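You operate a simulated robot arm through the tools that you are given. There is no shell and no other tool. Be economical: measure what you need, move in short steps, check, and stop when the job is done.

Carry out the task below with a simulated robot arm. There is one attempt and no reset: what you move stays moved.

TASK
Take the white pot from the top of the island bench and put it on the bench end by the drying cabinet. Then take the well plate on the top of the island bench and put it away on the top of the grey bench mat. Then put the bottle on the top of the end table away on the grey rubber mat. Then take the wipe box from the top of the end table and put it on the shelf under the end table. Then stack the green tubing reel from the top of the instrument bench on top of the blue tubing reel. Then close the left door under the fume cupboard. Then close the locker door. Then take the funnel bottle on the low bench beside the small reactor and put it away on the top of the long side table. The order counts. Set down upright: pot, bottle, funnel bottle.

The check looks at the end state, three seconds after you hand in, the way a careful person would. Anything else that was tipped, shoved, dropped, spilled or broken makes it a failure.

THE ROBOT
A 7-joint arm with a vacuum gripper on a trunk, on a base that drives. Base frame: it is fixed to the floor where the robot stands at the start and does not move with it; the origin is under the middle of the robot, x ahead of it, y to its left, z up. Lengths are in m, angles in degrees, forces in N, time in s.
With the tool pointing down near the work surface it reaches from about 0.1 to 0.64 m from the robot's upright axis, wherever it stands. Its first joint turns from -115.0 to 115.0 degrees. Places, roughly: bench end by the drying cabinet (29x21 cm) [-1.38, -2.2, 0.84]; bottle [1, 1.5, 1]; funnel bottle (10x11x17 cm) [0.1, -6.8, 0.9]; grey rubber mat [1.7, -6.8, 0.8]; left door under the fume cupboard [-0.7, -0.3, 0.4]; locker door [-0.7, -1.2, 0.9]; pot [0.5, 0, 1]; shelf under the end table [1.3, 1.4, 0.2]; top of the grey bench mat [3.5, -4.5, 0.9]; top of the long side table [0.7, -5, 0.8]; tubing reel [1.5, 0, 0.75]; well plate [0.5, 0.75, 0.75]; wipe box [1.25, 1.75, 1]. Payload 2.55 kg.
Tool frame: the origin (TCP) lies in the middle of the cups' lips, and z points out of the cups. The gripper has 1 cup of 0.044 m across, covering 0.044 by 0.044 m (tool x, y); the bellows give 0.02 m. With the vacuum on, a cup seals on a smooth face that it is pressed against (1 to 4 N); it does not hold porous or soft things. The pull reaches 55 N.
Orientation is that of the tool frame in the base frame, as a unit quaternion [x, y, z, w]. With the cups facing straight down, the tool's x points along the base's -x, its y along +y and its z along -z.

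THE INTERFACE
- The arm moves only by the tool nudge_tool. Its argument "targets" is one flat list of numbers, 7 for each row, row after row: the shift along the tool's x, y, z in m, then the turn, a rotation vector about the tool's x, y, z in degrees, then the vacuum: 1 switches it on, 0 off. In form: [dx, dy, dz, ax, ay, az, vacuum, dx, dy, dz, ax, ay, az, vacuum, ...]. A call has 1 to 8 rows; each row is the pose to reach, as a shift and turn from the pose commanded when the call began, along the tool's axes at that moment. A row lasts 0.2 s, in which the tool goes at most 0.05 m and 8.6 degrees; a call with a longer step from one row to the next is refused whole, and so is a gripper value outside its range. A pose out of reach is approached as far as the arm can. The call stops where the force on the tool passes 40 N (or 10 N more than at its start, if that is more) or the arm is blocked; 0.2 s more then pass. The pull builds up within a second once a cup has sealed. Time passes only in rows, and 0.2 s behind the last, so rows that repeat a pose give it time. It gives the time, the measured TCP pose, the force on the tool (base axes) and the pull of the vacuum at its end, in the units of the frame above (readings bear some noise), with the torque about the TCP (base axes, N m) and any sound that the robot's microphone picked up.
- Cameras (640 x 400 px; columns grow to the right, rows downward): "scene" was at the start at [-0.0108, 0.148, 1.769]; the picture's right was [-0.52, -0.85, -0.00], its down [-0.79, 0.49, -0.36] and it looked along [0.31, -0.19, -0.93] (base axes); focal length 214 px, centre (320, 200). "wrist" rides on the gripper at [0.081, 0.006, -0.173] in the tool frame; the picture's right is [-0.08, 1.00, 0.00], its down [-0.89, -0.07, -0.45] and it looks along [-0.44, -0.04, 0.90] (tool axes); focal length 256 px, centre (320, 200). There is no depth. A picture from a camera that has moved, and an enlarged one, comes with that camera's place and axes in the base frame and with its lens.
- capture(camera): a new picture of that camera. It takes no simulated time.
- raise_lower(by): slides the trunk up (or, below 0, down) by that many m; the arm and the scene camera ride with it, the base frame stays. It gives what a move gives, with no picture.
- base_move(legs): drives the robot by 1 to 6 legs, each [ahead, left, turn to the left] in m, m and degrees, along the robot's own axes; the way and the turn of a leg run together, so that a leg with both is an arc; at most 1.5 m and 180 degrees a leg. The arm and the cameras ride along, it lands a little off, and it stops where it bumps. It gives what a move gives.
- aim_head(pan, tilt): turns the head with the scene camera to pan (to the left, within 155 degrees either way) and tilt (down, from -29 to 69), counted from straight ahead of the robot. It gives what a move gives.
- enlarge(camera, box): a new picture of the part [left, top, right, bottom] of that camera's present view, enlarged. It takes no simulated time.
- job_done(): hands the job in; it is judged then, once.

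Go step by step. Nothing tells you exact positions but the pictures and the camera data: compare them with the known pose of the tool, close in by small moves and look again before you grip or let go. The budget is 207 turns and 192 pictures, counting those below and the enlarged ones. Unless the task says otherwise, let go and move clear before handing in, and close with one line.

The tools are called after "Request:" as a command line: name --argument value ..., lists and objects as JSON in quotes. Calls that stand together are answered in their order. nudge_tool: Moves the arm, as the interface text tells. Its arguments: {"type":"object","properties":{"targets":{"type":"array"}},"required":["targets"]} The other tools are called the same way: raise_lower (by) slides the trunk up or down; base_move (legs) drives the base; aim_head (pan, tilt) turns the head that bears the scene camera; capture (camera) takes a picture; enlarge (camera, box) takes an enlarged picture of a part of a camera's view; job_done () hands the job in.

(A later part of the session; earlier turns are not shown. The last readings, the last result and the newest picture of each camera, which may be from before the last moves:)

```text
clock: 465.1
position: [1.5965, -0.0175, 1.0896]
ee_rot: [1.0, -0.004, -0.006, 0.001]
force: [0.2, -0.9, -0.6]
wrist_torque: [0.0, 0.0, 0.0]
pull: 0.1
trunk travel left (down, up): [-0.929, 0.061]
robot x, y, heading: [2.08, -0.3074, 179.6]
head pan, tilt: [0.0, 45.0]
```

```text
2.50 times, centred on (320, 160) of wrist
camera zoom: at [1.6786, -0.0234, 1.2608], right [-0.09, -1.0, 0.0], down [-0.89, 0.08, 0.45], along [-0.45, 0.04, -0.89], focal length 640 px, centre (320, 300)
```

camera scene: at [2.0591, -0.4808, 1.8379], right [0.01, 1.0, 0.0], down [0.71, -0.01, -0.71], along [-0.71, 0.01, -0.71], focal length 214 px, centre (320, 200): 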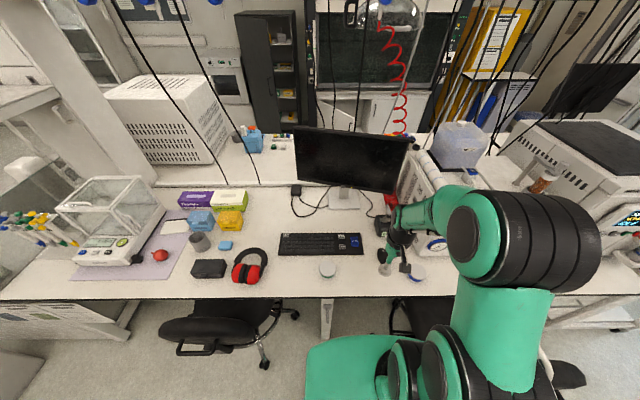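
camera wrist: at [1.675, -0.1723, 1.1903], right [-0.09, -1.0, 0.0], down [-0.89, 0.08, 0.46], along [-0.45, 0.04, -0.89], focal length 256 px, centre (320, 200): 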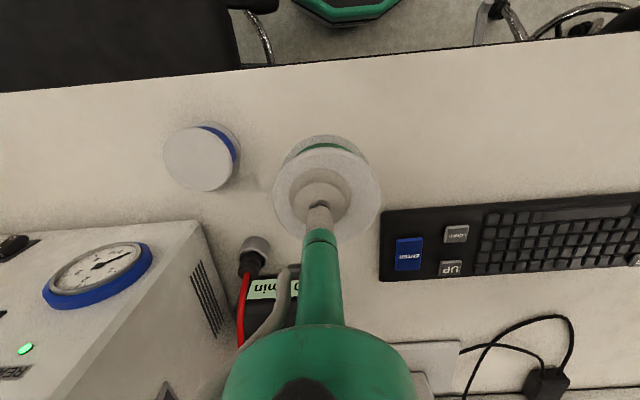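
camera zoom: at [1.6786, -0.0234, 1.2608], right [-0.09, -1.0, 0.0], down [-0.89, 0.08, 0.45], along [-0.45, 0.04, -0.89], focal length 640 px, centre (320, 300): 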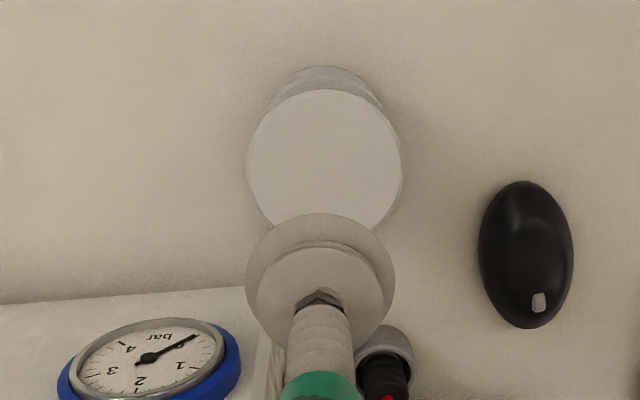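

The green reel sits squarely on the blue one. Now retract and head back round to the west aisle for the doors.

Request:
nudge_tool --targets '[0.015, 0.04, -0.01, 0, 0, 0, 0, 0.03, 0.08, -0.02, 0, 0, 0, 0, 0.045, 0.12, -0.03, 0, 0, 0, 0, 0.06, 0.16, -0.04, 0, 0, 0, 0, 0.075, 0.2, -0.05, 0, 0, 0, 0, 0.09, 0.24, -0.06, 0, 0, 0, 0, 0.105, 0.28, -0.07, 0, 0, 0, 0]'

```text
clock: 466.7
position: [1.7007, -0.2971, 1.1585]
ee_rot: [1.0, -0.005, -0.005, 0.001]
force: [0.2, 0.3, 1.3]
wrist_torque: [0.03, 0.01, 0.01]
pull: 0.0
trunk travel left (down, up): [-0.929, 0.061]
robot x, y, heading: [2.0828, -0.3042, 179.3]
head pan, tilt: [0.0, 45.0]
```

Request:
base_move --legs '[[-0.32, 0, 0], [0, 0, 90.5], [1.4, 0.12, 0], [1.45, 0, 0]]'

```text
clock: 486.2
position: [2.6072, -3.5453, 1.1577]
ee_rot: [0.694, 0.72, -0.002, 0.004]
force: [-0.1, -1.1, -0.7]
wrist_torque: [-0.02, 0.01, 0.02]
pull: 0.0
trunk travel left (down, up): [-0.929, 0.061]
robot x, y, heading: [2.5951, -3.1647, -87.8]
head pan, tilt: [0.0, 45.0]
```

Request:
base_move --legs '[[0.22, 0, -2], [0, 0, -90], [1.5, 0, 0], [1.45, 0, 0]]'

```text
clock: 505.5
position: [-0.7534, -3.5065, 1.1581]
ee_rot: [1.0, 0.019, -0.005, 0.002]
force: [-0.4, 0.4, -0.1]
wrist_torque: [0.01, 0.01, 0.01]
pull: 0.2
trunk travel left (down, up): [-0.929, 0.061]
robot x, y, heading: [-0.3715, -3.4985, -178.1]
head pan, tilt: [0.0, 45.0]
```

Request:
base_move --legs '[[0, 0, -92], [0.6, 0.25, 0], [1.15, 0, 0]]'

Request:
aim_head --pan 10 --tilt 40

Request:
capture --camera "scene"

```text
clock: 518.4
position: [-0.6752, -1.3944, 1.158]
ee_rot: [0.717, -0.697, -0.003, -0.003]
force: [0.1, 0.5, 0.0]
wrist_torque: [0.01, -0.04, 0.02]
pull: 0.0
trunk travel left (down, up): [-0.929, 0.061]
robot x, y, heading: [-0.669, -1.7782, 91.5]
head pan, tilt: [0.0, 45.0]
```

```text
clock: 519.1
position: [-0.6759, -1.3941, 1.1588]
ee_rot: [0.716, -0.698, -0.004, -0.003]
force: [0.6, -0.3, 0.1]
wrist_torque: [-0.01, 0.01, 0.0]
pull: 0.0
trunk travel left (down, up): [-0.929, 0.061]
robot x, y, heading: [-0.6727, -1.7766, 91.3]
head pan, tilt: [10.0, 40.0]
```

```text
61 pictures are left
camera scene: at [-0.8601, -1.7556, 1.8451], right [0.98, 0.2, 0.0], down [0.13, -0.63, -0.77], along [-0.15, 0.75, -0.64], focal length 214 px, centre (320, 200)
```

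scene: 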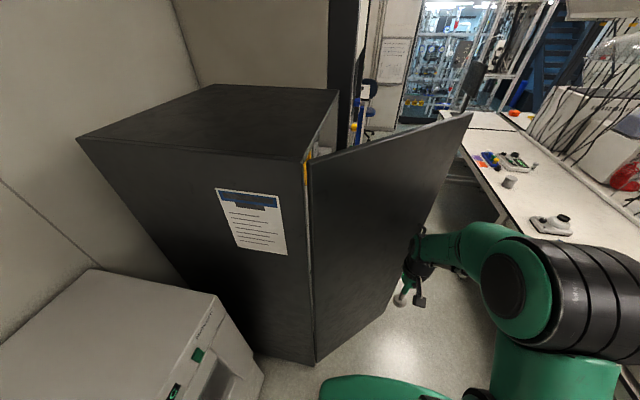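

Sidestep to the aisle's middle and go up to y≈−0.65.

Request:
base_move --legs '[[0.3, -0.5, -1.3], [0.75, 0, 0]]'

Request:
aim_head --pan 25 --tilt 50

Request:
capture --camera "scene"

```text
clock: 526.0
position: [-0.1803, -0.3368, 1.1582]
ee_rot: [0.708, -0.706, -0.005, -0.002]
force: [0.1, -0.7, 0.7]
wrist_torque: [-0.01, 0.01, 0.02]
pull: 0.0
trunk travel left (down, up): [-0.929, 0.061]
robot x, y, heading: [-0.1836, -0.7163, 90.1]
head pan, tilt: [10.0, 40.0]
```

```text
clock: 526.8
position: [-0.1806, -0.3385, 1.1586]
ee_rot: [0.708, -0.706, -0.004, -0.003]
force: [-0.4, 0.1, 0.9]
wrist_torque: [0.01, 0.0, 0.01]
pull: 0.0
trunk travel left (down, up): [-0.929, 0.061]
robot x, y, heading: [-0.1831, -0.7199, 90.1]
head pan, tilt: [25.0, 50.0]
```

```text
60 pictures are left
camera scene: at [-0.3915, -0.7081, 1.831], right [0.91, 0.42, 0.0], down [0.32, -0.69, -0.64], along [-0.27, 0.58, -0.77], focal length 214 px, centre (320, 200)
```

scene: 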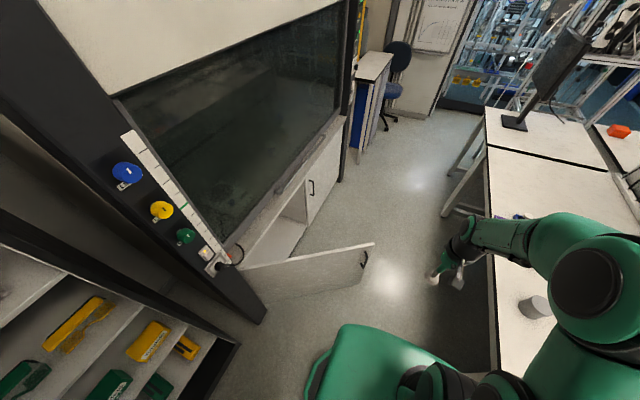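

The fume door is hinged at (−0.97,−0.46), tip at (−0.37,−0.02), standing ~53° open. I turn to face NW and lower the trunk.

Request:
base_move --legs '[[0, 0, 45]]'

Request:
raise_lower --by -0.4

Request:
raise_lower --by -0.3

Request:
aim_head --pan 0 --tilt 30

Request:
capture --camera "scene"

```text
clock: 529.3
position: [-0.4524, -0.448, 1.1575]
ee_rot: [0.925, -0.38, -0.005, -0.002]
force: [-0.4, -0.5, -0.3]
wrist_torque: [-0.06, 0.0, 0.0]
pull: 0.0
trunk travel left (down, up): [-0.929, 0.061]
robot x, y, heading: [-0.1853, -0.7196, 135.4]
head pan, tilt: [25.0, 50.0]
```

```text
clock: 533.1
position: [-0.4532, -0.4486, 0.7591]
ee_rot: [0.925, -0.38, -0.006, -0.002]
force: [-0.2, 0.1, 0.1]
wrist_torque: [0.0, -0.01, 0.02]
pull: 0.1
trunk travel left (down, up): [-0.529, 0.461]
robot x, y, heading: [-0.1841, -0.7184, 135.3]
head pan, tilt: [25.0, 50.0]
```

```text
clock: 536.1
position: [-0.4518, -0.4481, 0.4591]
ee_rot: [0.925, -0.379, -0.005, -0.001]
force: [-0.7, -0.9, 0.0]
wrist_torque: [0.03, -0.03, 0.01]
pull: 0.1
trunk travel left (down, up): [-0.229, 0.761]
robot x, y, heading: [-0.183, -0.7203, 135.1]
head pan, tilt: [25.0, 50.0]
```

```text
clock: 537.0
position: [-0.4523, -0.4474, 0.4591]
ee_rot: [0.925, -0.38, -0.005, -0.001]
force: [-0.2, 0.4, 0.2]
wrist_torque: [-0.01, -0.02, 0.0]
pull: 0.0
trunk travel left (down, up): [-0.229, 0.761]
robot x, y, heading: [-0.1861, -0.7186, 135.4]
head pan, tilt: [0.0, 30.0]
```

```text
59 pictures are left
camera scene: at [-0.3282, -0.8223, 1.1604], right [0.7, 0.71, 0.0], down [0.36, -0.35, -0.87], along [-0.62, 0.61, -0.5], focal length 214 px, centre (320, 200)
```

scene: 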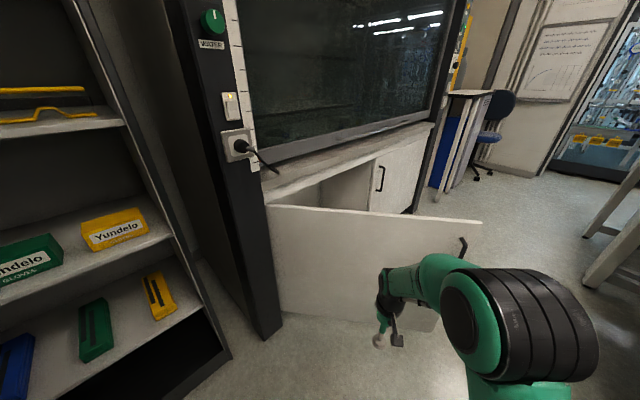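

Clear view of the door's outer face. I'll shift the tool 0.2 m to the right (towards the door's free end) and then push by driving forward.

Request:
nudge_tool --targets '[0, -0.045, 0, 0, 0, 0, 0, 0, -0.09, 0, 0, 0, 0, 0, 0, -0.135, 0, 0, 0, 0, 0, 0, -0.18, 0, 0, 0, 0, 0, 0, -0.2, 0, 0, 0, 0, 0]'

Request:
base_move --legs '[[0.22, 0, 0]]'

Request:
capture --camera "scene"

```text
clock: 538.2
position: [-0.3117, -0.3071, 0.4598]
ee_rot: [0.926, -0.378, -0.005, 0.0]
force: [-0.6, -1.0, 0.2]
wrist_torque: [-0.02, -0.01, 0.01]
pull: 0.0
trunk travel left (down, up): [-0.229, 0.761]
robot x, y, heading: [-0.1838, -0.7191, 135.5]
head pan, tilt: [0.0, 30.0]
```

```text
clock: 539.9
position: [-0.4703, -0.1534, 0.4609]
ee_rot: [0.926, -0.379, -0.004, -0.002]
force: [0.7, 0.2, -0.5]
wrist_torque: [0.04, -0.01, 0.01]
pull: 0.1
trunk travel left (down, up): [-0.229, 0.761]
robot x, y, heading: [-0.3384, -0.564, 135.5]
head pan, tilt: [0.0, 30.0]
```

```text
58 pictures are left
camera scene: at [-0.484, -0.6686, 1.1605], right [0.7, 0.71, 0.0], down [0.36, -0.35, -0.87], along [-0.62, 0.61, -0.5], focal length 214 px, centre (320, 200)
```

scene: 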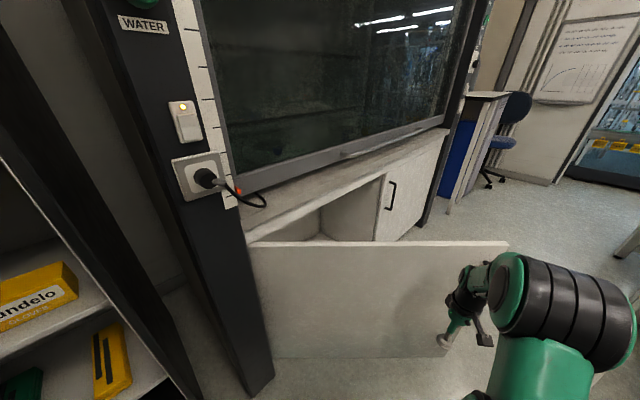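

Nearly touching. Push with the arm along its forward axis.

Request:
nudge_tool --targets '[-0.03, 0, 0, 0, 0, 0, 0, -0.06, 0, 0, 0, 0, 0, 0, -0.09, 0, 0, 0, 0, 0, 0, -0.12, 0, 0, 0, 0, 0, 0, -0.14, 0, 0, 0, 0, 0, 0]'

Request:
capture --camera "scene"

```text
clock: 541.1
position: [-0.5689, -0.0559, 0.4605]
ee_rot: [0.926, -0.379, -0.006, -0.001]
force: [-0.3, -0.2, -0.3]
wrist_torque: [0.01, -0.01, -0.01]
pull: 0.2
trunk travel left (down, up): [-0.229, 0.761]
robot x, y, heading: [-0.3415, -0.5638, 135.5]
head pan, tilt: [0.0, 30.0]
```

```text
57 pictures are left
camera scene: at [-0.484, -0.6686, 1.1605], right [0.7, 0.71, 0.0], down [0.36, -0.35, -0.87], along [-0.62, 0.61, -0.5], focal length 214 px, centre (320, 200)
```

scene: 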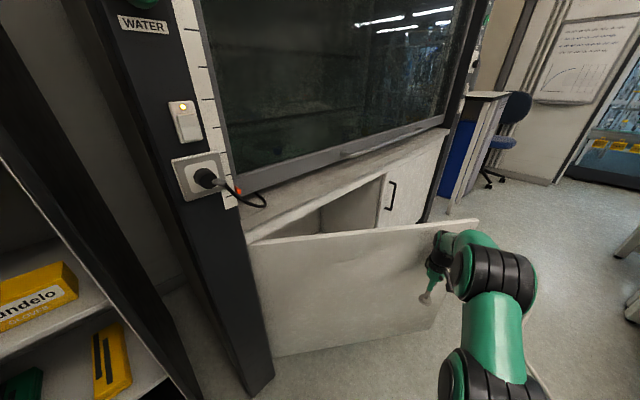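

The door swings freely. I drive the base a bit further, carrying the tool along the door's arc.

Request:
base_move --legs '[[0.21, 0.033, 0]]'

Request:
capture --camera "scene"

```text
clock: 542.7
position: [-0.7387, 0.066, 0.4612]
ee_rot: [0.926, -0.378, -0.005, -0.002]
force: [-0.2, 0.1, -0.4]
wrist_torque: [0.02, 0.0, 0.04]
pull: 0.0
trunk travel left (down, up): [-0.229, 0.761]
robot x, y, heading: [-0.5086, -0.4433, 135.5]
head pan, tilt: [0.0, 30.0]
```

```text
56 pictures are left
camera scene: at [-0.6537, -0.5474, 1.1605], right [0.7, 0.71, 0.0], down [0.36, -0.35, -0.87], along [-0.62, 0.61, -0.5], focal length 214 px, centre (320, 200)
```

scene: 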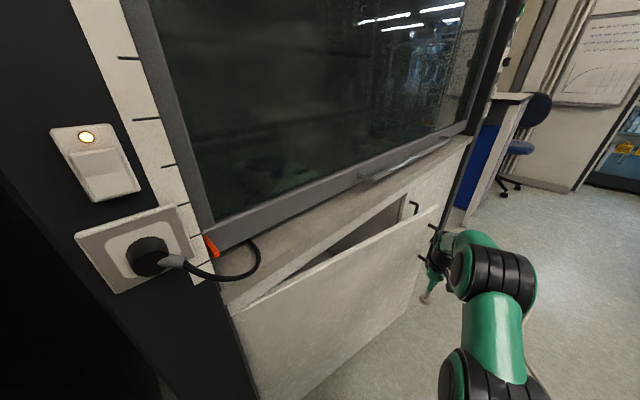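

Door is ~20° from closed. Back the tool off, reposition the base north, and change trunk/arm for longer reach.

Request:
nudge_tool --targets '[0.04, 0, 0, 0, 0, 0, 0, 0.08, 0, 0, 0, 0, 0, 0]'

Request:
raise_lower --by 0.15

Request:
nudge_tool --targets '[0, 0, 0.05, 0, 0, 0, 0, 0, 0, 0.1, 0, 0, 0, 0, 0, 0, 0.15, 0, 0, 0, 0, 0, 0, 0.2, 0, 0, 0, 0]'

Request:
base_move --legs '[[0.091, -0.163, 0]]'

Request:
capture --camera "scene"

```text
clock: 543.3
position: [-0.6815, 0.0117, 0.4598]
ee_rot: [0.926, -0.378, -0.006, -0.002]
force: [-0.7, 0.2, -0.1]
wrist_torque: [-0.01, -0.03, -0.01]
pull: 0.1
trunk travel left (down, up): [-0.229, 0.761]
robot x, y, heading: [-0.5095, -0.4425, 135.5]
head pan, tilt: [0.0, 30.0]
```

```text
clock: 545.1
position: [-0.6814, 0.0106, 0.6104]
ee_rot: [0.926, -0.379, -0.005, -0.001]
force: [0.0, 0.3, 0.8]
wrist_torque: [0.01, 0.0, 0.04]
pull: 0.0
trunk travel left (down, up): [-0.379, 0.611]
robot x, y, heading: [-0.51, -0.4433, 135.5]
head pan, tilt: [0.0, 30.0]
```

```text
clock: 546.1
position: [-0.6857, 0.0141, 0.4093]
ee_rot: [0.926, -0.379, -0.006, -0.002]
force: [-0.2, 0.6, 0.1]
wrist_torque: [0.01, 0.01, -0.04]
pull: 0.0
trunk travel left (down, up): [-0.379, 0.611]
robot x, y, heading: [-0.5083, -0.4421, 135.3]
head pan, tilt: [0.0, 30.0]
```

```text
clock: 547.6
position: [-0.6386, 0.1925, 0.4094]
ee_rot: [0.926, -0.379, -0.005, -0.001]
force: [-0.3, 0.7, 0.0]
wrist_torque: [0.01, -0.01, 0.0]
pull: 0.0
trunk travel left (down, up): [-0.379, 0.611]
robot x, y, heading: [-0.4613, -0.2599, 135.4]
head pan, tilt: [0.0, 30.0]
```

```text
55 pictures are left
camera scene: at [-0.6063, -0.3685, 1.3105], right [0.7, 0.71, 0.0], down [0.36, -0.35, -0.87], along [-0.62, 0.61, -0.5], focal length 214 px, centre (320, 200)
```

scene: 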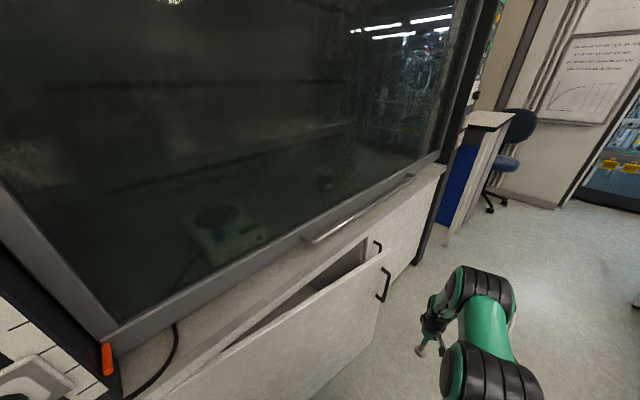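

Pushing the door shut with a mostly −x stroke.

Request:
nudge_tool --targets '[-0.0226, 0.0361, 0, 0, 0, 0, 0, -0.0452, 0.0722, 0, 0, 0, 0, 0, -0.0678, 0.1083, 0, 0, 0, 0, 0, -0.0904, 0.1444, 0, 0, 0, 0, 0, -0.113, 0.1805, 0, 0, 0, 0, 0, -0.1356, 0.2166, 0, 0, 0, 0, 0, -0.158, 0.253, 0, 0, 0, 0, 0]'

Request:
capture --camera "scene"

```text
clock: 549.2
position: [-0.9138, 0.1253, 0.4099]
ee_rot: [0.924, -0.383, 0.003, 0.0]
force: [5.3, 0.8, -0.8]
wrist_torque: [-0.13, 0.84, -0.13]
pull: 0.0
trunk travel left (down, up): [-0.379, 0.611]
robot x, y, heading: [-0.4619, -0.269, 135.0]
head pan, tilt: [0.0, 30.0]
stopped in row 7: the force on the tool passed its limit at 72 N (the readings are from after the stop); the commanded pose is now the measured one
```

```text
54 pictures are left
camera scene: at [-0.6063, -0.3682, 1.3105], right [0.7, 0.71, 0.0], down [0.36, -0.35, -0.87], along [-0.62, 0.61, -0.5], focal length 214 px, centre (320, 200)
```

scene: 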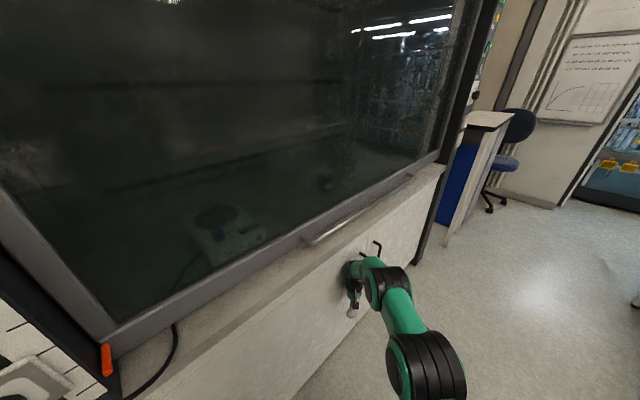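

The door seems shut (force stop). Back the tool off and inspect.

Request:
nudge_tool --targets '[0.0226, -0.0361, 0, 0, 0, 0, 0, 0.0452, -0.0722, 0, 0, 0, 0, 0, 0.0678, -0.1083, 0, 0, 0, 0, 0, 0.0904, -0.1444, 0, 0, 0, 0, 0, 0.113, -0.1805, 0, 0, 0, 0, 0, 0.1356, -0.2166, 0, 0, 0, 0, 0]'

Request:
enlarge --camera "scene" --box '[200, 200, 460, 400]'

```text
clock: 550.6
position: [-0.6654, 0.1809, 0.4123]
ee_rot: [0.924, -0.382, 0.002, 0.0]
force: [0.8, 0.3, -0.8]
wrist_torque: [-0.03, 0.01, 0.04]
pull: 0.0
trunk travel left (down, up): [-0.379, 0.611]
robot x, y, heading: [-0.46, -0.2668, 135.5]
head pan, tilt: [0.0, 30.0]
```

```text
2.00 times, centred on (330, 300) of scene
camera zoom: at [-0.6063, -0.3684, 1.3105], right [0.7, 0.71, 0.0], down [0.36, -0.35, -0.87], along [-0.62, 0.61, -0.5], focal length 429 px, centre (300, 0)
```

zoom: 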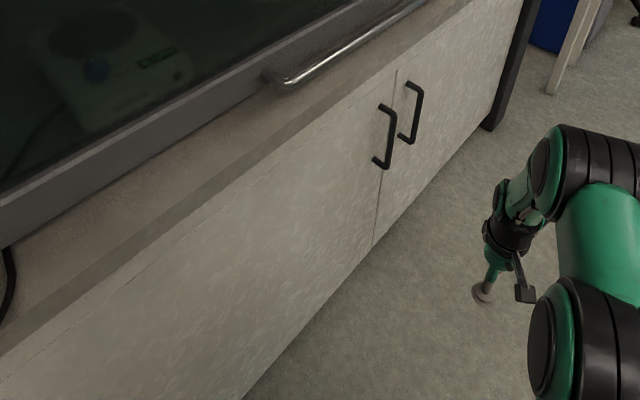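

Left door is closed flush. Now retract, raise the trunk and go round to the locker door's outer side.

Request:
nudge_tool --targets '[0.03, 0.035, 0, 0, 0, 0, 0, 0.06, 0.07, 0, 0, 0, 0, 0, 0.09, 0.105, 0, 0, 0, 0, 0, 0.11, 0.14, 0, 0, 0, 0, 0, 0.12, 0.17, 0, 0, 0, 0, 0]'

Request:
base_move --legs '[[-0.2, 0, 0], [0, 0, -45]]'

Request:
raise_lower --by 0.4

Request:
raise_lower --by 0.2

```text
clock: 551.8
position: [-0.6995, -0.0262, 0.4113]
ee_rot: [0.923, -0.384, 0.003, 0.0]
force: [0.5, -0.3, 0.5]
wrist_torque: [0.0, 0.02, -0.01]
pull: 0.1
trunk travel left (down, up): [-0.379, 0.611]
robot x, y, heading: [-0.4626, -0.2646, 135.4]
head pan, tilt: [0.0, 30.0]
```

```text
clock: 555.5
position: [-0.3235, -0.0679, 0.4121]
ee_rot: [0.712, -0.702, 0.002, 0.001]
force: [-0.6, -0.4, 0.3]
wrist_torque: [-0.01, -0.01, 0.01]
pull: 0.2
trunk travel left (down, up): [-0.379, 0.611]
robot x, y, heading: [-0.319, -0.4054, 90.9]
head pan, tilt: [0.0, 30.0]
```

```text
clock: 559.3
position: [-0.3236, -0.067, 0.8123]
ee_rot: [0.712, -0.702, 0.002, 0.001]
force: [0.5, -0.3, -0.8]
wrist_torque: [0.02, 0.04, -0.02]
pull: 0.1
trunk travel left (down, up): [-0.779, 0.211]
robot x, y, heading: [-0.3166, -0.4069, 91.0]
head pan, tilt: [0.0, 30.0]
```

```text
clock: 561.5
position: [-0.3224, -0.068, 1.0113]
ee_rot: [0.712, -0.702, 0.003, 0.0]
force: [-0.6, 0.6, -0.3]
wrist_torque: [0.01, -0.01, -0.01]
pull: 0.1
trunk travel left (down, up): [-0.979, 0.011]
robot x, y, heading: [-0.3181, -0.4095, 91.3]
head pan, tilt: [0.0, 30.0]
```

Request:
base_move --legs '[[0, -0.15, -1.3], [-0.95, 0, 0], [0, 0, 45]]'

Request:
aim_head --pan 0 --tilt 30

Request:
capture --camera "scene"

```text
clock: 569.5
position: [-0.4025, -1.1252, 1.011]
ee_rot: [0.926, -0.378, 0.002, 0.0]
force: [0.2, -0.7, 0.4]
wrist_torque: [-0.02, 0.02, 0.01]
pull: 0.0
trunk travel left (down, up): [-0.979, 0.011]
robot x, y, heading: [-0.1594, -1.3625, 135.9]
head pan, tilt: [0.0, 30.0]
```

```text
clock: 570.1
position: [-0.4035, -1.126, 1.0114]
ee_rot: [0.926, -0.378, 0.002, 0.0]
force: [0.3, -0.4, 0.2]
wrist_torque: [-0.02, 0.0, 0.0]
pull: 0.0
trunk travel left (down, up): [-0.979, 0.011]
robot x, y, heading: [-0.1607, -1.358, 136.0]
head pan, tilt: [0.0, 30.0]
```

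```text
52 pictures are left
camera scene: at [-0.3055, -1.4681, 1.9105], right [0.69, 0.72, 0.0], down [0.36, -0.35, -0.87], along [-0.62, 0.6, -0.5], focal length 214 px, centre (320, 200)
```

scene: 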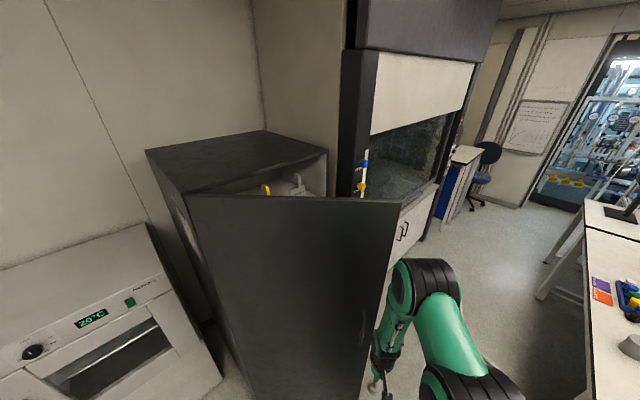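

Door hinge (−1.0,−1.37), tip (−0.54,−0.91). Shift the tool 8 cm left of the handle, extend, and push by driving.

Request:
nudge_tool --targets '[-0.02, 0.04, 0, 0, 0, 0, 0, -0.04, 0.08, 0, 0, 0, 0, 0, -0.08, 0.08, 0, 0, 0, 0, 0, -0.12, 0.08, 0, 0, 0, 0, 0]'

Request:
base_move --legs '[[0.22, 0, 0]]'

Request:
capture --camera "scene"

```text
clock: 571.1
position: [-0.5444, -1.0996, 1.012]
ee_rot: [0.926, -0.378, 0.004, -0.001]
force: [-0.2, -0.1, -0.9]
wrist_torque: [-0.01, -0.06, 0.03]
pull: 0.0
trunk travel left (down, up): [-0.979, 0.011]
robot x, y, heading: [-0.1564, -1.3601, 136.4]
head pan, tilt: [0.0, 30.0]
```

```text
clock: 572.8
position: [-0.6995, -0.9469, 1.0131]
ee_rot: [0.926, -0.378, 0.002, 0.0]
force: [0.5, 0.5, 0.2]
wrist_torque: [0.01, 0.0, 0.01]
pull: 0.1
trunk travel left (down, up): [-0.979, 0.011]
robot x, y, heading: [-0.32, -1.2137, 135.5]
head pan, tilt: [0.0, 30.0]
```

```text
51 pictures are left
camera scene: at [-0.4629, -1.3155, 1.9105], right [0.7, 0.72, 0.0], down [0.36, -0.35, -0.87], along [-0.62, 0.6, -0.5], focal length 214 px, centre (320, 200)
```

scene: 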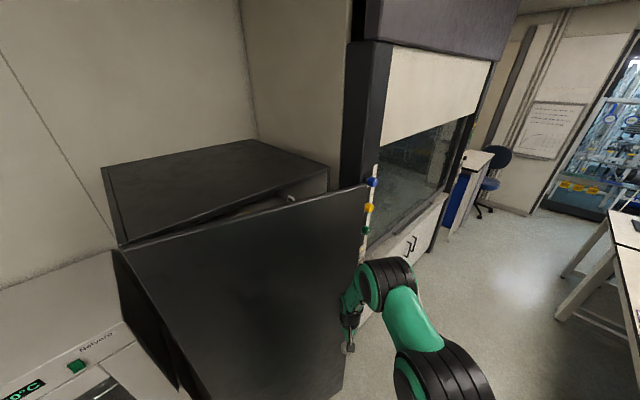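

Door moving well. Continue along the arc by driving, then finish with the arm.

Request:
base_move --legs '[[0.156, 0.013, 0]]'

Request:
nudge_tool --targets '[-0.03, 0.028, 0, 0, 0, 0, 0, -0.06, 0.056, 0, 0, 0, 0, 0, -0.085, 0.08, 0, 0, 0, 0, 0, -0.1, 0.095, 0, 0, 0, 0, 0, -0.11, 0.105, 0, 0, 0, 0, 0]'

Request:
capture --camera "scene"

```text
clock: 574.2
position: [-0.8209, -0.8498, 1.0125]
ee_rot: [0.925, -0.379, 0.004, -0.001]
force: [-3.4, -20.2, 2.0]
wrist_torque: [0.41, 0.88, 0.33]
pull: 0.1
trunk travel left (down, up): [-0.979, 0.011]
robot x, y, heading: [-0.4388, -1.1104, 135.8]
head pan, tilt: [0.0, 30.0]
```

```text
clock: 574.9
position: [-0.906, -0.8452, 1.0095]
ee_rot: [0.924, -0.382, 0.012, 0.001]
force: [-0.4, -0.2, -0.6]
wrist_torque: [0.02, 0.06, 0.03]
pull: 0.1
trunk travel left (down, up): [-0.979, 0.011]
robot x, y, heading: [-0.4431, -1.1137, 135.7]
head pan, tilt: [0.0, 30.0]
stopped in row 3: the force on the tool passed its limit at 109 N (the readings are from after the stop); the commanded pose is now the measured one
```

```text
50 pictures are left
camera scene: at [-0.5823, -1.2148, 1.9107], right [0.7, 0.72, 0.0], down [0.36, -0.35, -0.87], along [-0.62, 0.6, -0.5], focal length 214 px, centre (320, 200)
```

scene: 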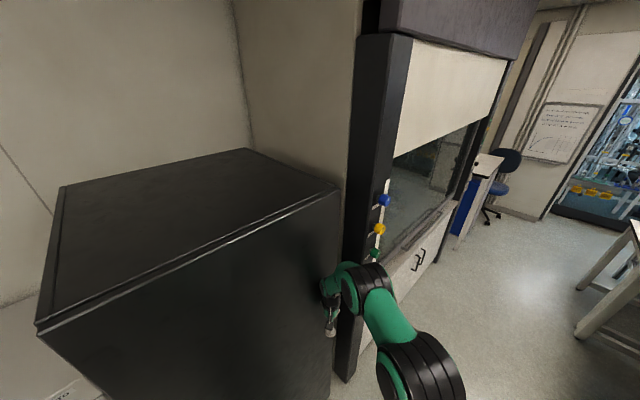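

The locker door looks shut. Back off and check from the front.

Request:
nudge_tool --targets '[0.03, -0.02, 0, 0, 0, 0, 0, 0.06, -0.04, 0, 0, 0, 0, 0, 0.1, -0.05, 0, 0, 0, 0, 0, 0.14, -0.05, 0, 0, 0, 0, 0, 0.18, -0.05, 0, 0, 0, 0, 0, 0.2, -0.03, 0, 0, 0, 0, 0]'

Request:
enlarge --camera "scene" --box '[20, 130, 400, 400]'

```text
clock: 576.3
position: [-0.7455, -0.9659, 1.0141]
ee_rot: [0.924, -0.382, 0.013, 0.001]
force: [0.3, 0.1, -0.1]
wrist_torque: [-0.01, 0.0, 0.03]
pull: 0.1
trunk travel left (down, up): [-0.979, 0.011]
robot x, y, heading: [-0.4435, -1.1101, 135.7]
head pan, tilt: [0.0, 30.0]
```

```text
1.48 times, centred on (210, 265) of scene
camera zoom: at [-0.5859, -1.2166, 1.9103], right [0.7, 0.72, 0.0], down [0.36, -0.35, -0.87], along [-0.62, 0.6, -0.5], focal length 318 px, centre (483, 104)
```

zoom: 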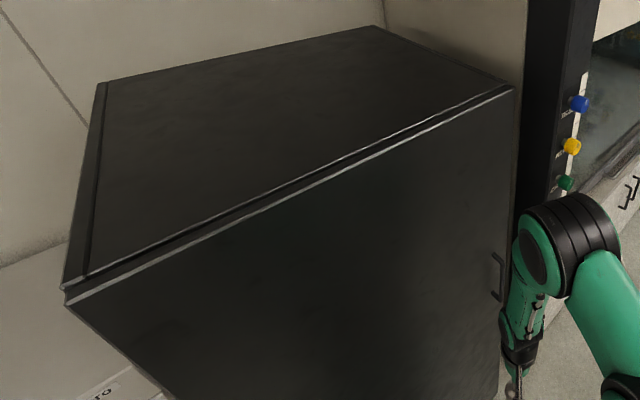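

Locker door is shut flush. Last: the funnel bottle. Level the tool, then drive south along the west side.

Request:
nudge_tool --targets '[0, 0, -0.03, -0.49, -1.45, 0, 0, 0, 0, -0.06, -0.49, -1.45, 0, 0, 0, 0, -0.1, -0.49, -1.45, 0, 0]'

Request:
base_move --legs '[[-0.35, 0.358, 0], [0, 0, 134.3], [0.2, -0.2, 0], [1.45, 0, 0], [1.3, 0.05, 0]]'

Request:
aim_head --pan 10 --tilt 28

Request:
capture --camera "scene"

```text
clock: 577.1
position: [-0.746, -0.9649, 1.1133]
ee_rot: [0.924, -0.382, 0.0, 0.0]
force: [0.1, -0.5, -0.2]
wrist_torque: [0.01, 0.06, -0.01]
pull: 0.0
trunk travel left (down, up): [-0.979, 0.011]
robot x, y, heading: [-0.4424, -1.1064, 135.7]
head pan, tilt: [0.0, 30.0]
```

```text
clock: 600.0
position: [-0.4829, -4.8745, 1.1132]
ee_rot: [0.715, 0.699, 0.001, 0.0]
force: [1.1, -0.1, 0.1]
wrist_torque: [0.02, -0.02, 0.05]
pull: 0.0
trunk travel left (down, up): [-0.979, 0.011]
robot x, y, heading: [-0.5883, -4.5519, -90.3]
head pan, tilt: [0.0, 30.0]
```

```text
clock: 600.8
position: [-0.4848, -4.8746, 1.1136]
ee_rot: [0.716, 0.698, 0.0, 0.0]
force: [0.1, -0.6, 0.0]
wrist_torque: [-0.01, 0.01, -0.02]
pull: 0.1
trunk travel left (down, up): [-0.979, 0.011]
robot x, y, heading: [-0.5896, -4.5518, -90.7]
head pan, tilt: [10.0, 28.0]
```

```text
48 pictures are left
camera scene: at [-0.3943, -4.5836, 1.9137], right [-0.99, -0.16, 0.0], down [-0.08, 0.46, -0.88], along [0.14, -0.87, -0.47], focal length 214 px, centre (320, 200)
```

scene: 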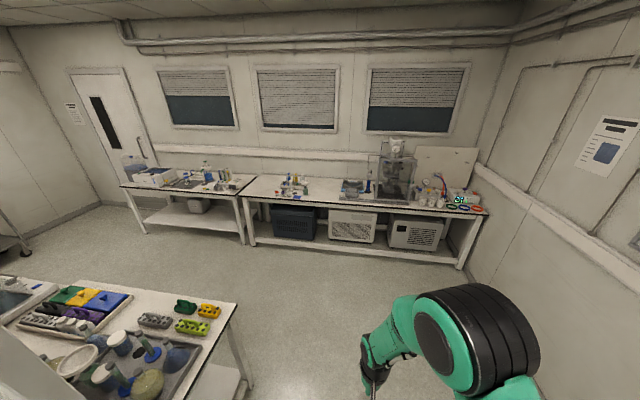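

Zooming on the south bench to find the funnel bottle, and on the side table for free space.

Request:
enlarge --camera "scene" --box '[230, 130, 490, 280]'

Request:
aim_head --pan 60 --tilt 42

Request:
capture --camera "scene"

```text
2.46 times, centred on (360, 205) of scene
camera zoom: at [-0.3943, -4.5836, 1.9137], right [-0.99, -0.16, 0.0], down [-0.08, 0.46, -0.88], along [0.14, -0.87, -0.47], focal length 528 px, centre (222, 188)
```

zoom: 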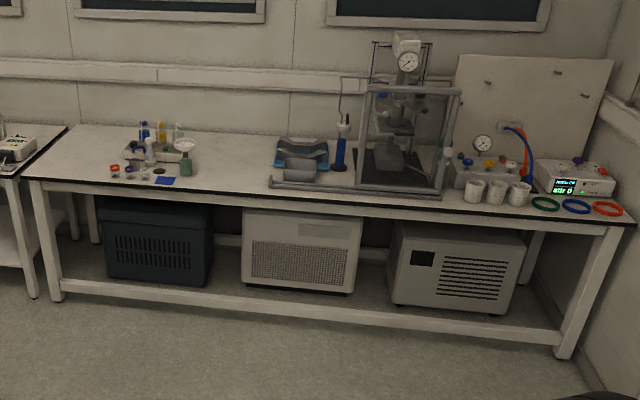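

```text
clock: 601.9
position: [-0.483, -4.8738, 1.112]
ee_rot: [0.715, 0.699, 0.0, 0.0]
force: [0.1, -0.4, -0.8]
wrist_torque: [-0.02, -0.01, -0.03]
pull: 0.1
trunk travel left (down, up): [-0.979, 0.011]
robot x, y, heading: [-0.5876, -4.5532, -90.6]
head pan, tilt: [60.0, 42.0]
```

```text
46 pictures are left
camera scene: at [-0.3371, -4.5362, 1.8922], right [-0.51, -0.86, 0.0], down [-0.58, 0.34, -0.74], along [0.64, -0.38, -0.67], focal length 214 px, centre (320, 200)
```

scene: 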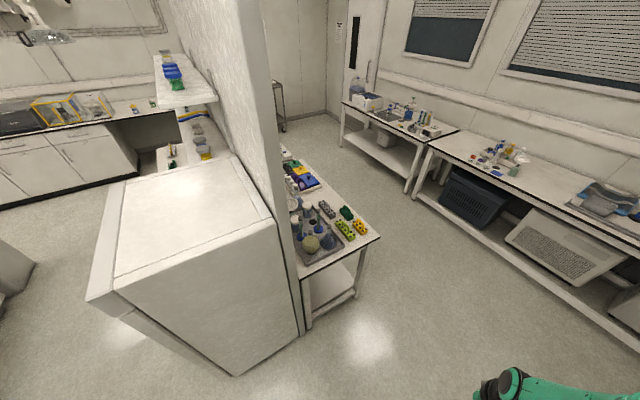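

The funnel bottle (green body, white funnel on top) is near (0.1,−6.65). Driving in front of it.

Request:
base_move --legs '[[1.4, 0, 0.6], [0.05, 0.68, 0]]'

Request:
aim_head --pan 0 --tilt 42

Request:
capture --camera "scene"

Request:
capture --camera "wrist"

```text
clock: 612.2
position: [0.1711, -6.3235, 1.1126]
ee_rot: [0.72, 0.694, 0.0, -0.001]
force: [-0.4, 0.2, -0.2]
wrist_torque: [0.0, 0.02, 0.0]
pull: 0.1
trunk travel left (down, up): [-0.979, 0.011]
robot x, y, heading: [0.0698, -6.0004, -91.3]
head pan, tilt: [60.0, 42.0]
```

```text
clock: 613.5
position: [0.171, -6.3234, 1.1119]
ee_rot: [0.72, 0.694, 0.0, 0.0]
force: [-0.2, 0.0, 1.4]
wrist_torque: [0.0, -0.02, -0.02]
pull: 0.0
trunk travel left (down, up): [-0.979, 0.011]
robot x, y, heading: [0.0692, -6.0027, -91.3]
head pan, tilt: [0.0, 42.0]
```

```text
45 pictures are left
camera scene: at [0.248, -6.0272, 1.8922], right [-1.0, 0.02, 0.0], down [0.02, 0.67, -0.74], along [-0.02, -0.74, -0.67], focal length 214 px, centre (320, 200)
```

scene: 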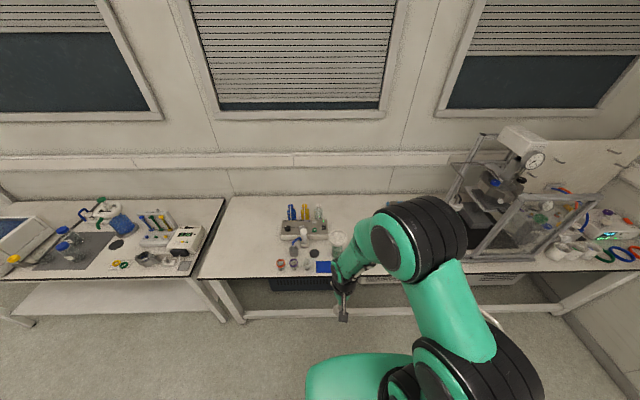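

```text
44 pictures are left
camera wrist: at [0.1796, -6.2418, 1.2855], right [0.99, -0.12, 0.0], down [-0.1, -0.89, 0.45], along [-0.05, -0.44, -0.9], focal length 256 px, centre (320, 200)
```

wrist: 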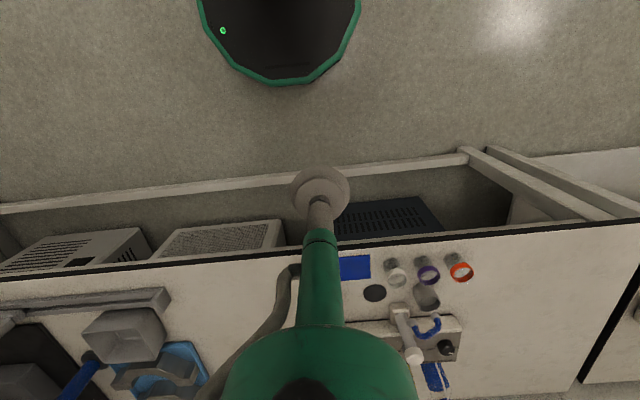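

Request:
nudge_tool --targets '[0, -0.05, 0, 0, 0, 0, 0, 0, -0.1, 0, 0, 0, 0, 0, 0, -0.15, 0, 0, 0, 0, 0, 0, -0.2, 0, 0, 0, 0, 0, 0, -0.25, 0, 0, 0, 0, 0]'

Request:
enlarge --camera "scene" --box '[250, 190, 410, 290]'

Request:
capture --camera "wrist"

```text
clock: 614.7
position: [-0.0833, -6.3139, 1.1133]
ee_rot: [0.72, 0.694, 0.0, 0.0]
force: [-0.5, -0.1, 0.0]
wrist_torque: [0.02, -0.01, -0.03]
pull: 0.1
trunk travel left (down, up): [-0.979, 0.011]
robot x, y, heading: [0.0679, -6.0032, -91.3]
head pan, tilt: [0.0, 42.0]
```

```text
4.00 times, centred on (330, 240) of scene
camera zoom: at [0.2456, -6.0273, 1.8924], right [-1.0, 0.02, 0.0], down [0.02, 0.67, -0.74], along [-0.02, -0.74, -0.67], focal length 858 px, centre (280, 40)
```

zoom: 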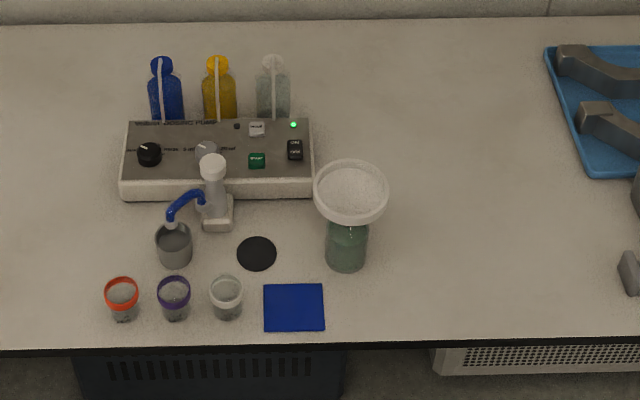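

```text
42 pictures are left
camera wrist: at [-0.0749, -6.2328, 1.2857], right [0.99, -0.12, 0.0], down [-0.1, -0.89, 0.45], along [-0.05, -0.44, -0.9], focal length 256 px, centre (320, 200)
```

wrist: 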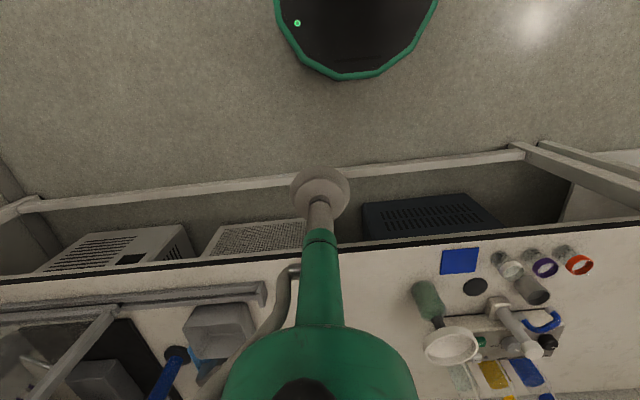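

Request:
enlarge --camera "scene" --box '[320, 222, 360, 262]'

Request:
enlarge --camera "wrist" --box '[395, 270, 495, 380]'

```text
10.00 times, centred on (340, 242) of scene
camera zoom: at [0.2456, -6.0273, 1.8924], right [-1.0, 0.02, 0.0], down [0.02, 0.67, -0.74], along [-0.02, -0.74, -0.67], focal length 2145 px, centre (120, -220)
```

zoom: 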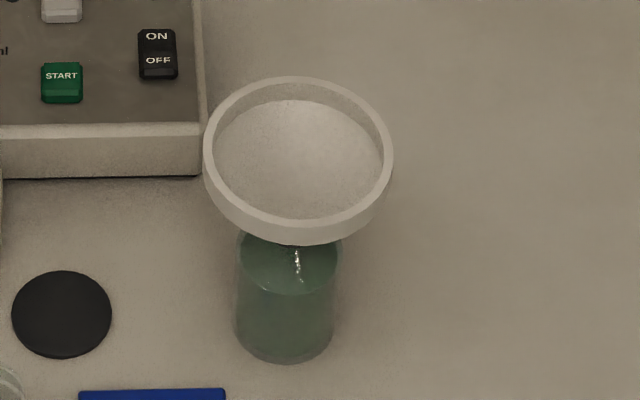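

```text
3.64 times, centred on (445, 325) of wrist
camera zoom: at [-0.0749, -6.2328, 1.2857], right [0.99, -0.12, 0.0], down [-0.1, -0.89, 0.45], along [-0.05, -0.44, -0.9], focal length 931 px, centre (-134, -254)
```

zoom: 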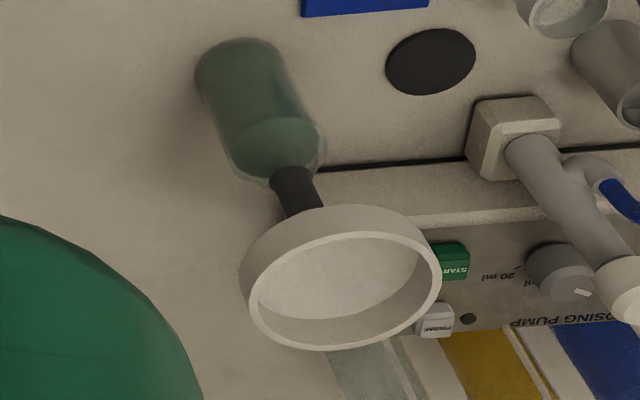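

Triangulation puts the funnel's floor centre at (0.128, −6.758, 0.954). It's a flat floor 9 cm wide; I'll try the cup there. First move nearer.

Request:
nudge_tool --targets '[0, 0.05, -0.02, 0, 0, 0, 0, 0, 0.09, -0.04, 0, 0, 0, 0, 0, 0.13, -0.06, 0, 0, 0, 0, 0, 0.17, -0.06, 0, 0, 0, 0, 0, 0.2, -0.06, 0, 0, 0, 0]'

Request:
base_move --legs '[[0.2, 0, 0]]'

Request:
capture --camera "wrist"

```text
refused: row 1 steps farther than a row can; nothing moved
```

```text
clock: 616.3
position: [-0.0845, -6.5195, 1.1133]
ee_rot: [0.719, 0.695, 0.0, 0.0]
force: [-0.3, -0.4, -0.2]
wrist_torque: [-0.03, -0.02, -0.01]
pull: 0.3
trunk travel left (down, up): [-0.979, 0.011]
robot x, y, heading: [0.0664, -6.2018, -91.2]
head pan, tilt: [0.0, 42.0]
```

```text
39 pictures are left
camera wrist: at [-0.077, -6.437, 1.2859], right [0.99, -0.11, 0.0], down [-0.1, -0.89, 0.45], along [-0.05, -0.44, -0.9], focal length 256 px, centre (320, 200)
```

wrist: 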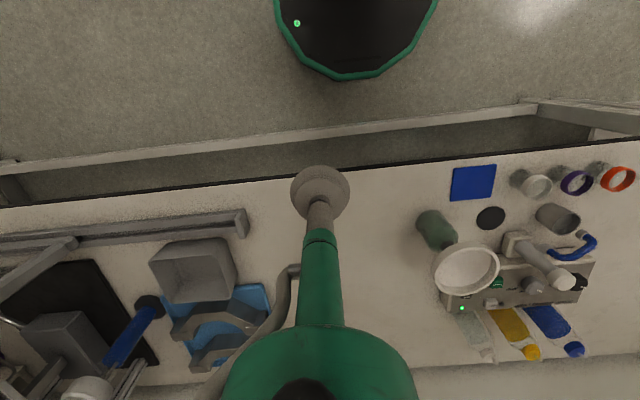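

Position confirmed (0.13,−6.755). Moving above the funnel at present height.

Request:
nudge_tool --targets '[-0.032, 0.032, 0, 0, 0, 0, 0, -0.064, 0.064, 0, 0, 0, 0, 0, -0.096, 0.096, 0, 0, 0, 0, 0, -0.128, 0.128, 0, 0, 0, 0, 0, -0.16, 0.16, 0, 0, 0, 0, 0, -0.19, 0.19, 0.01, 0, 0, 0, 0, -0.22, 0.215, 0.03, 0, 0, 0, 0, -0.228, 0.222, 0.06, 0, 0, 0, 0]'

Request:
enlarge --camera "wrist" --box '[200, 60, 440, 260]'

Request:
enlarge --camera "scene" --box '[300, 200, 400, 280]'

```text
clock: 618.1
position: [0.1283, -6.7564, 1.0521]
ee_rot: [0.72, 0.694, 0.0, 0.0]
force: [0.1, -0.2, 0.3]
wrist_torque: [0.02, 0.01, 0.0]
pull: 0.0
trunk travel left (down, up): [-0.979, 0.011]
robot x, y, heading: [0.0668, -6.2017, -91.4]
head pan, tilt: [0.0, 42.0]
```

```text
2.00 times, centred on (320, 160) of wrist
camera zoom: at [0.1366, -6.6739, 1.2249], right [0.99, -0.11, 0.0], down [-0.1, -0.89, 0.45], along [-0.05, -0.44, -0.9], focal length 512 px, centre (320, 280)
```

zoom: 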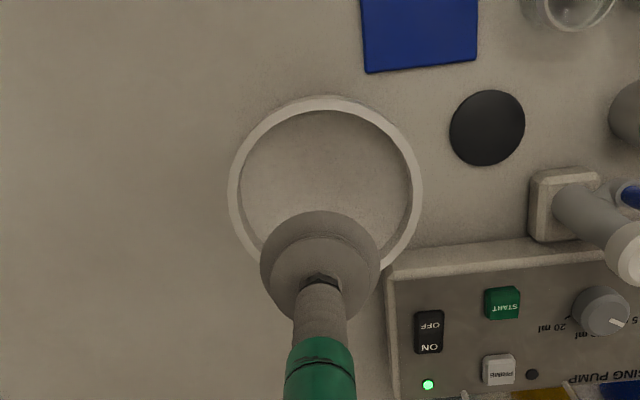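

```text
5.00 times, centred on (350, 240) of scene
camera zoom: at [0.2431, -6.2319, 1.8923], right [-1.0, 0.02, 0.0], down [0.01, 0.67, -0.74], along [-0.02, -0.74, -0.67], focal length 1072 px, centre (170, 0)
```

zoom: 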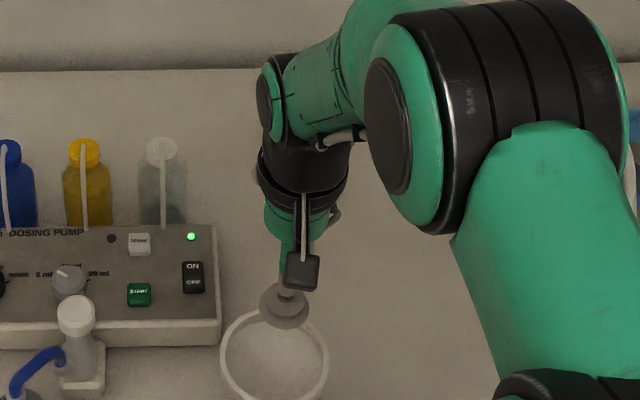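

Well aligned. Adjusting 3–4 mm and descending into the funnel with vacuum.

Request:
nudge_tool --targets '[0.004, 0.003, 0.03, 0, 0, 0, 1, 0.004, 0.003, 0.06, 0, 0, 0, 1, 0.004, 0.003, 0.075, 0, 0, 0, 1, 0.004, 0.003, 0.083, 0, 0, 0, 1, 0.004, 0.003, 0.089, 0, 0, 0, 1, 0.004, 0.003, 0.095, 0, 0, 0, 1, 0.004, 0.003, 0.095, 0, 0, 0, 1]'

Request:
enlarge --camera "wrist" --box '[200, 60, 440, 260]'

```text
clock: 619.7
position: [0.1317, -6.7492, 0.9578]
ee_rot: [0.719, 0.695, 0.002, 0.0]
force: [0.0, 0.5, 0.3]
wrist_torque: [-0.01, 0.02, 0.01]
pull: 0.0
trunk travel left (down, up): [-0.979, 0.011]
robot x, y, heading: [0.0696, -6.2043, -91.2]
head pan, tilt: [0.0, 42.0]
```

```text
2.00 times, centred on (320, 160) of wrist
camera zoom: at [0.1399, -6.6675, 1.1306], right [0.99, -0.11, 0.0], down [-0.1, -0.89, 0.45], along [-0.05, -0.44, -0.9], focal length 512 px, centre (320, 280)
```

zoom: 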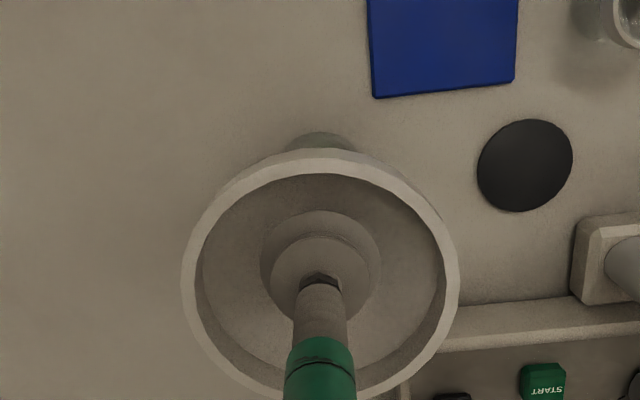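

Cup is inside the funnel, no contact yet. Continue in 3 mm steps.

Request:
nudge_tool --targets '[0, 0, 0.003, 0, 0, 0, 1, 0, 0, 0.006, 0, 0, 0, 1, 0, 0, 0.009, 0, 0, 0, 1, 0, 0, 0.012, 0, 0, 0, 1, 0, 0, 0.012, 0, 0, 0, 1, 0, 0, 0.012, 0, 0, 0, 1]'

```text
clock: 621.1
position: [0.1307, -6.7506, 0.9461]
ee_rot: [0.719, 0.695, 0.0, 0.0]
force: [-0.2, -0.3, -0.9]
wrist_torque: [0.01, 0.04, 0.02]
pull: 0.0
trunk travel left (down, up): [-0.979, 0.011]
robot x, y, heading: [0.0634, -6.2012, -91.3]
head pan, tilt: [0.0, 42.0]
```

Request:
nudge_tool --targets '[0, 0, 0.003, 0, 0, 0, 1, 0, 0, 0.006, 0, 0, 0, 1, 0, 0, 0.008, 0, 0, 0, 1, 0, 0, 0.008, 0, 0, 0, 1, 0, 0, 0.008, 0, 0, 0, 1]'

Request:
enlarge --camera "wrist" --box '[200, 60, 440, 260]'

```text
clock: 622.3
position: [0.1312, -6.7501, 0.9391]
ee_rot: [0.719, 0.694, 0.0, -0.001]
force: [0.4, -0.2, 0.3]
wrist_torque: [0.05, -0.03, 0.01]
pull: 54.8
trunk travel left (down, up): [-0.979, 0.011]
robot x, y, heading: [0.0646, -6.2074, -91.3]
head pan, tilt: [0.0, 42.0]
```

```text
2.00 times, centred on (320, 160) of wrist
camera zoom: at [0.1395, -6.6683, 1.1114], right [0.99, -0.11, 0.0], down [-0.1, -0.89, 0.45], along [-0.05, -0.44, -0.9], focal length 512 px, centre (320, 280)
```

zoom: 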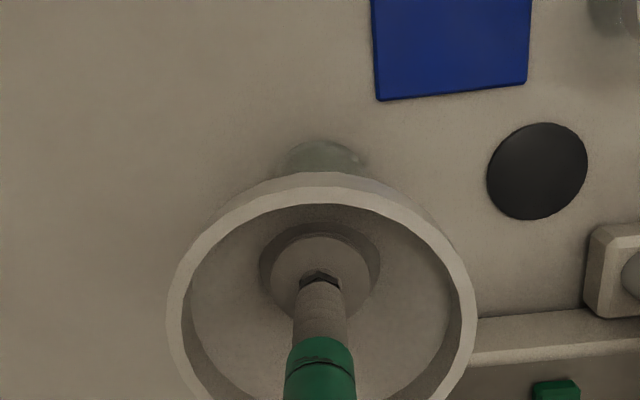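

Sealed (54.8 N). Lift gently and check.

Request:
nudge_tool --targets '[0, 0, -0.01, 0, 0, 0, 1, 0, 0, -0.025, 0, 0, 0, 1, 0, 0, -0.05, 0, 0, 0, 1, 0, 0, -0.08, 0, 0, 0, 1, 0, 0, -0.11, 0, 0, 0, 1, 0, 0, -0.11, 0, 0, 0, 1]'

Request:
enlarge --camera "scene" --box '[280, 180, 440, 300]'

```text
clock: 623.7
position: [0.132, -6.7506, 1.0493]
ee_rot: [0.719, 0.695, 0.001, -0.001]
force: [0.0, 0.3, -2.4]
wrist_torque: [0.01, -0.01, 0.01]
pull: 54.9
trunk travel left (down, up): [-0.979, 0.011]
robot x, y, heading: [0.0666, -6.2043, -91.1]
head pan, tilt: [0.0, 42.0]
```

```text
3.33 times, centred on (360, 240) of scene
camera zoom: at [0.2433, -6.2317, 1.8922], right [-1.0, 0.02, 0.0], down [0.01, 0.67, -0.74], along [-0.02, -0.74, -0.67], focal length 715 px, centre (187, 67)
```

zoom: 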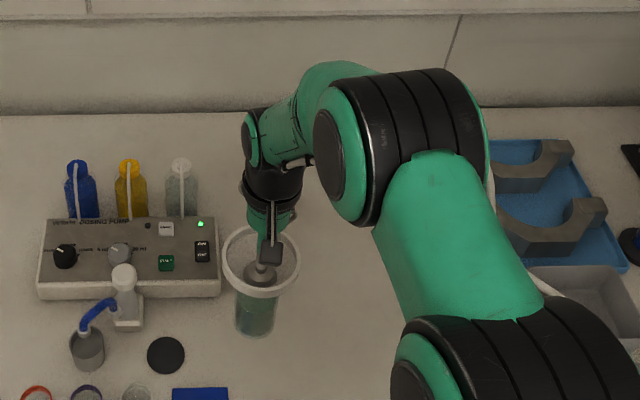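

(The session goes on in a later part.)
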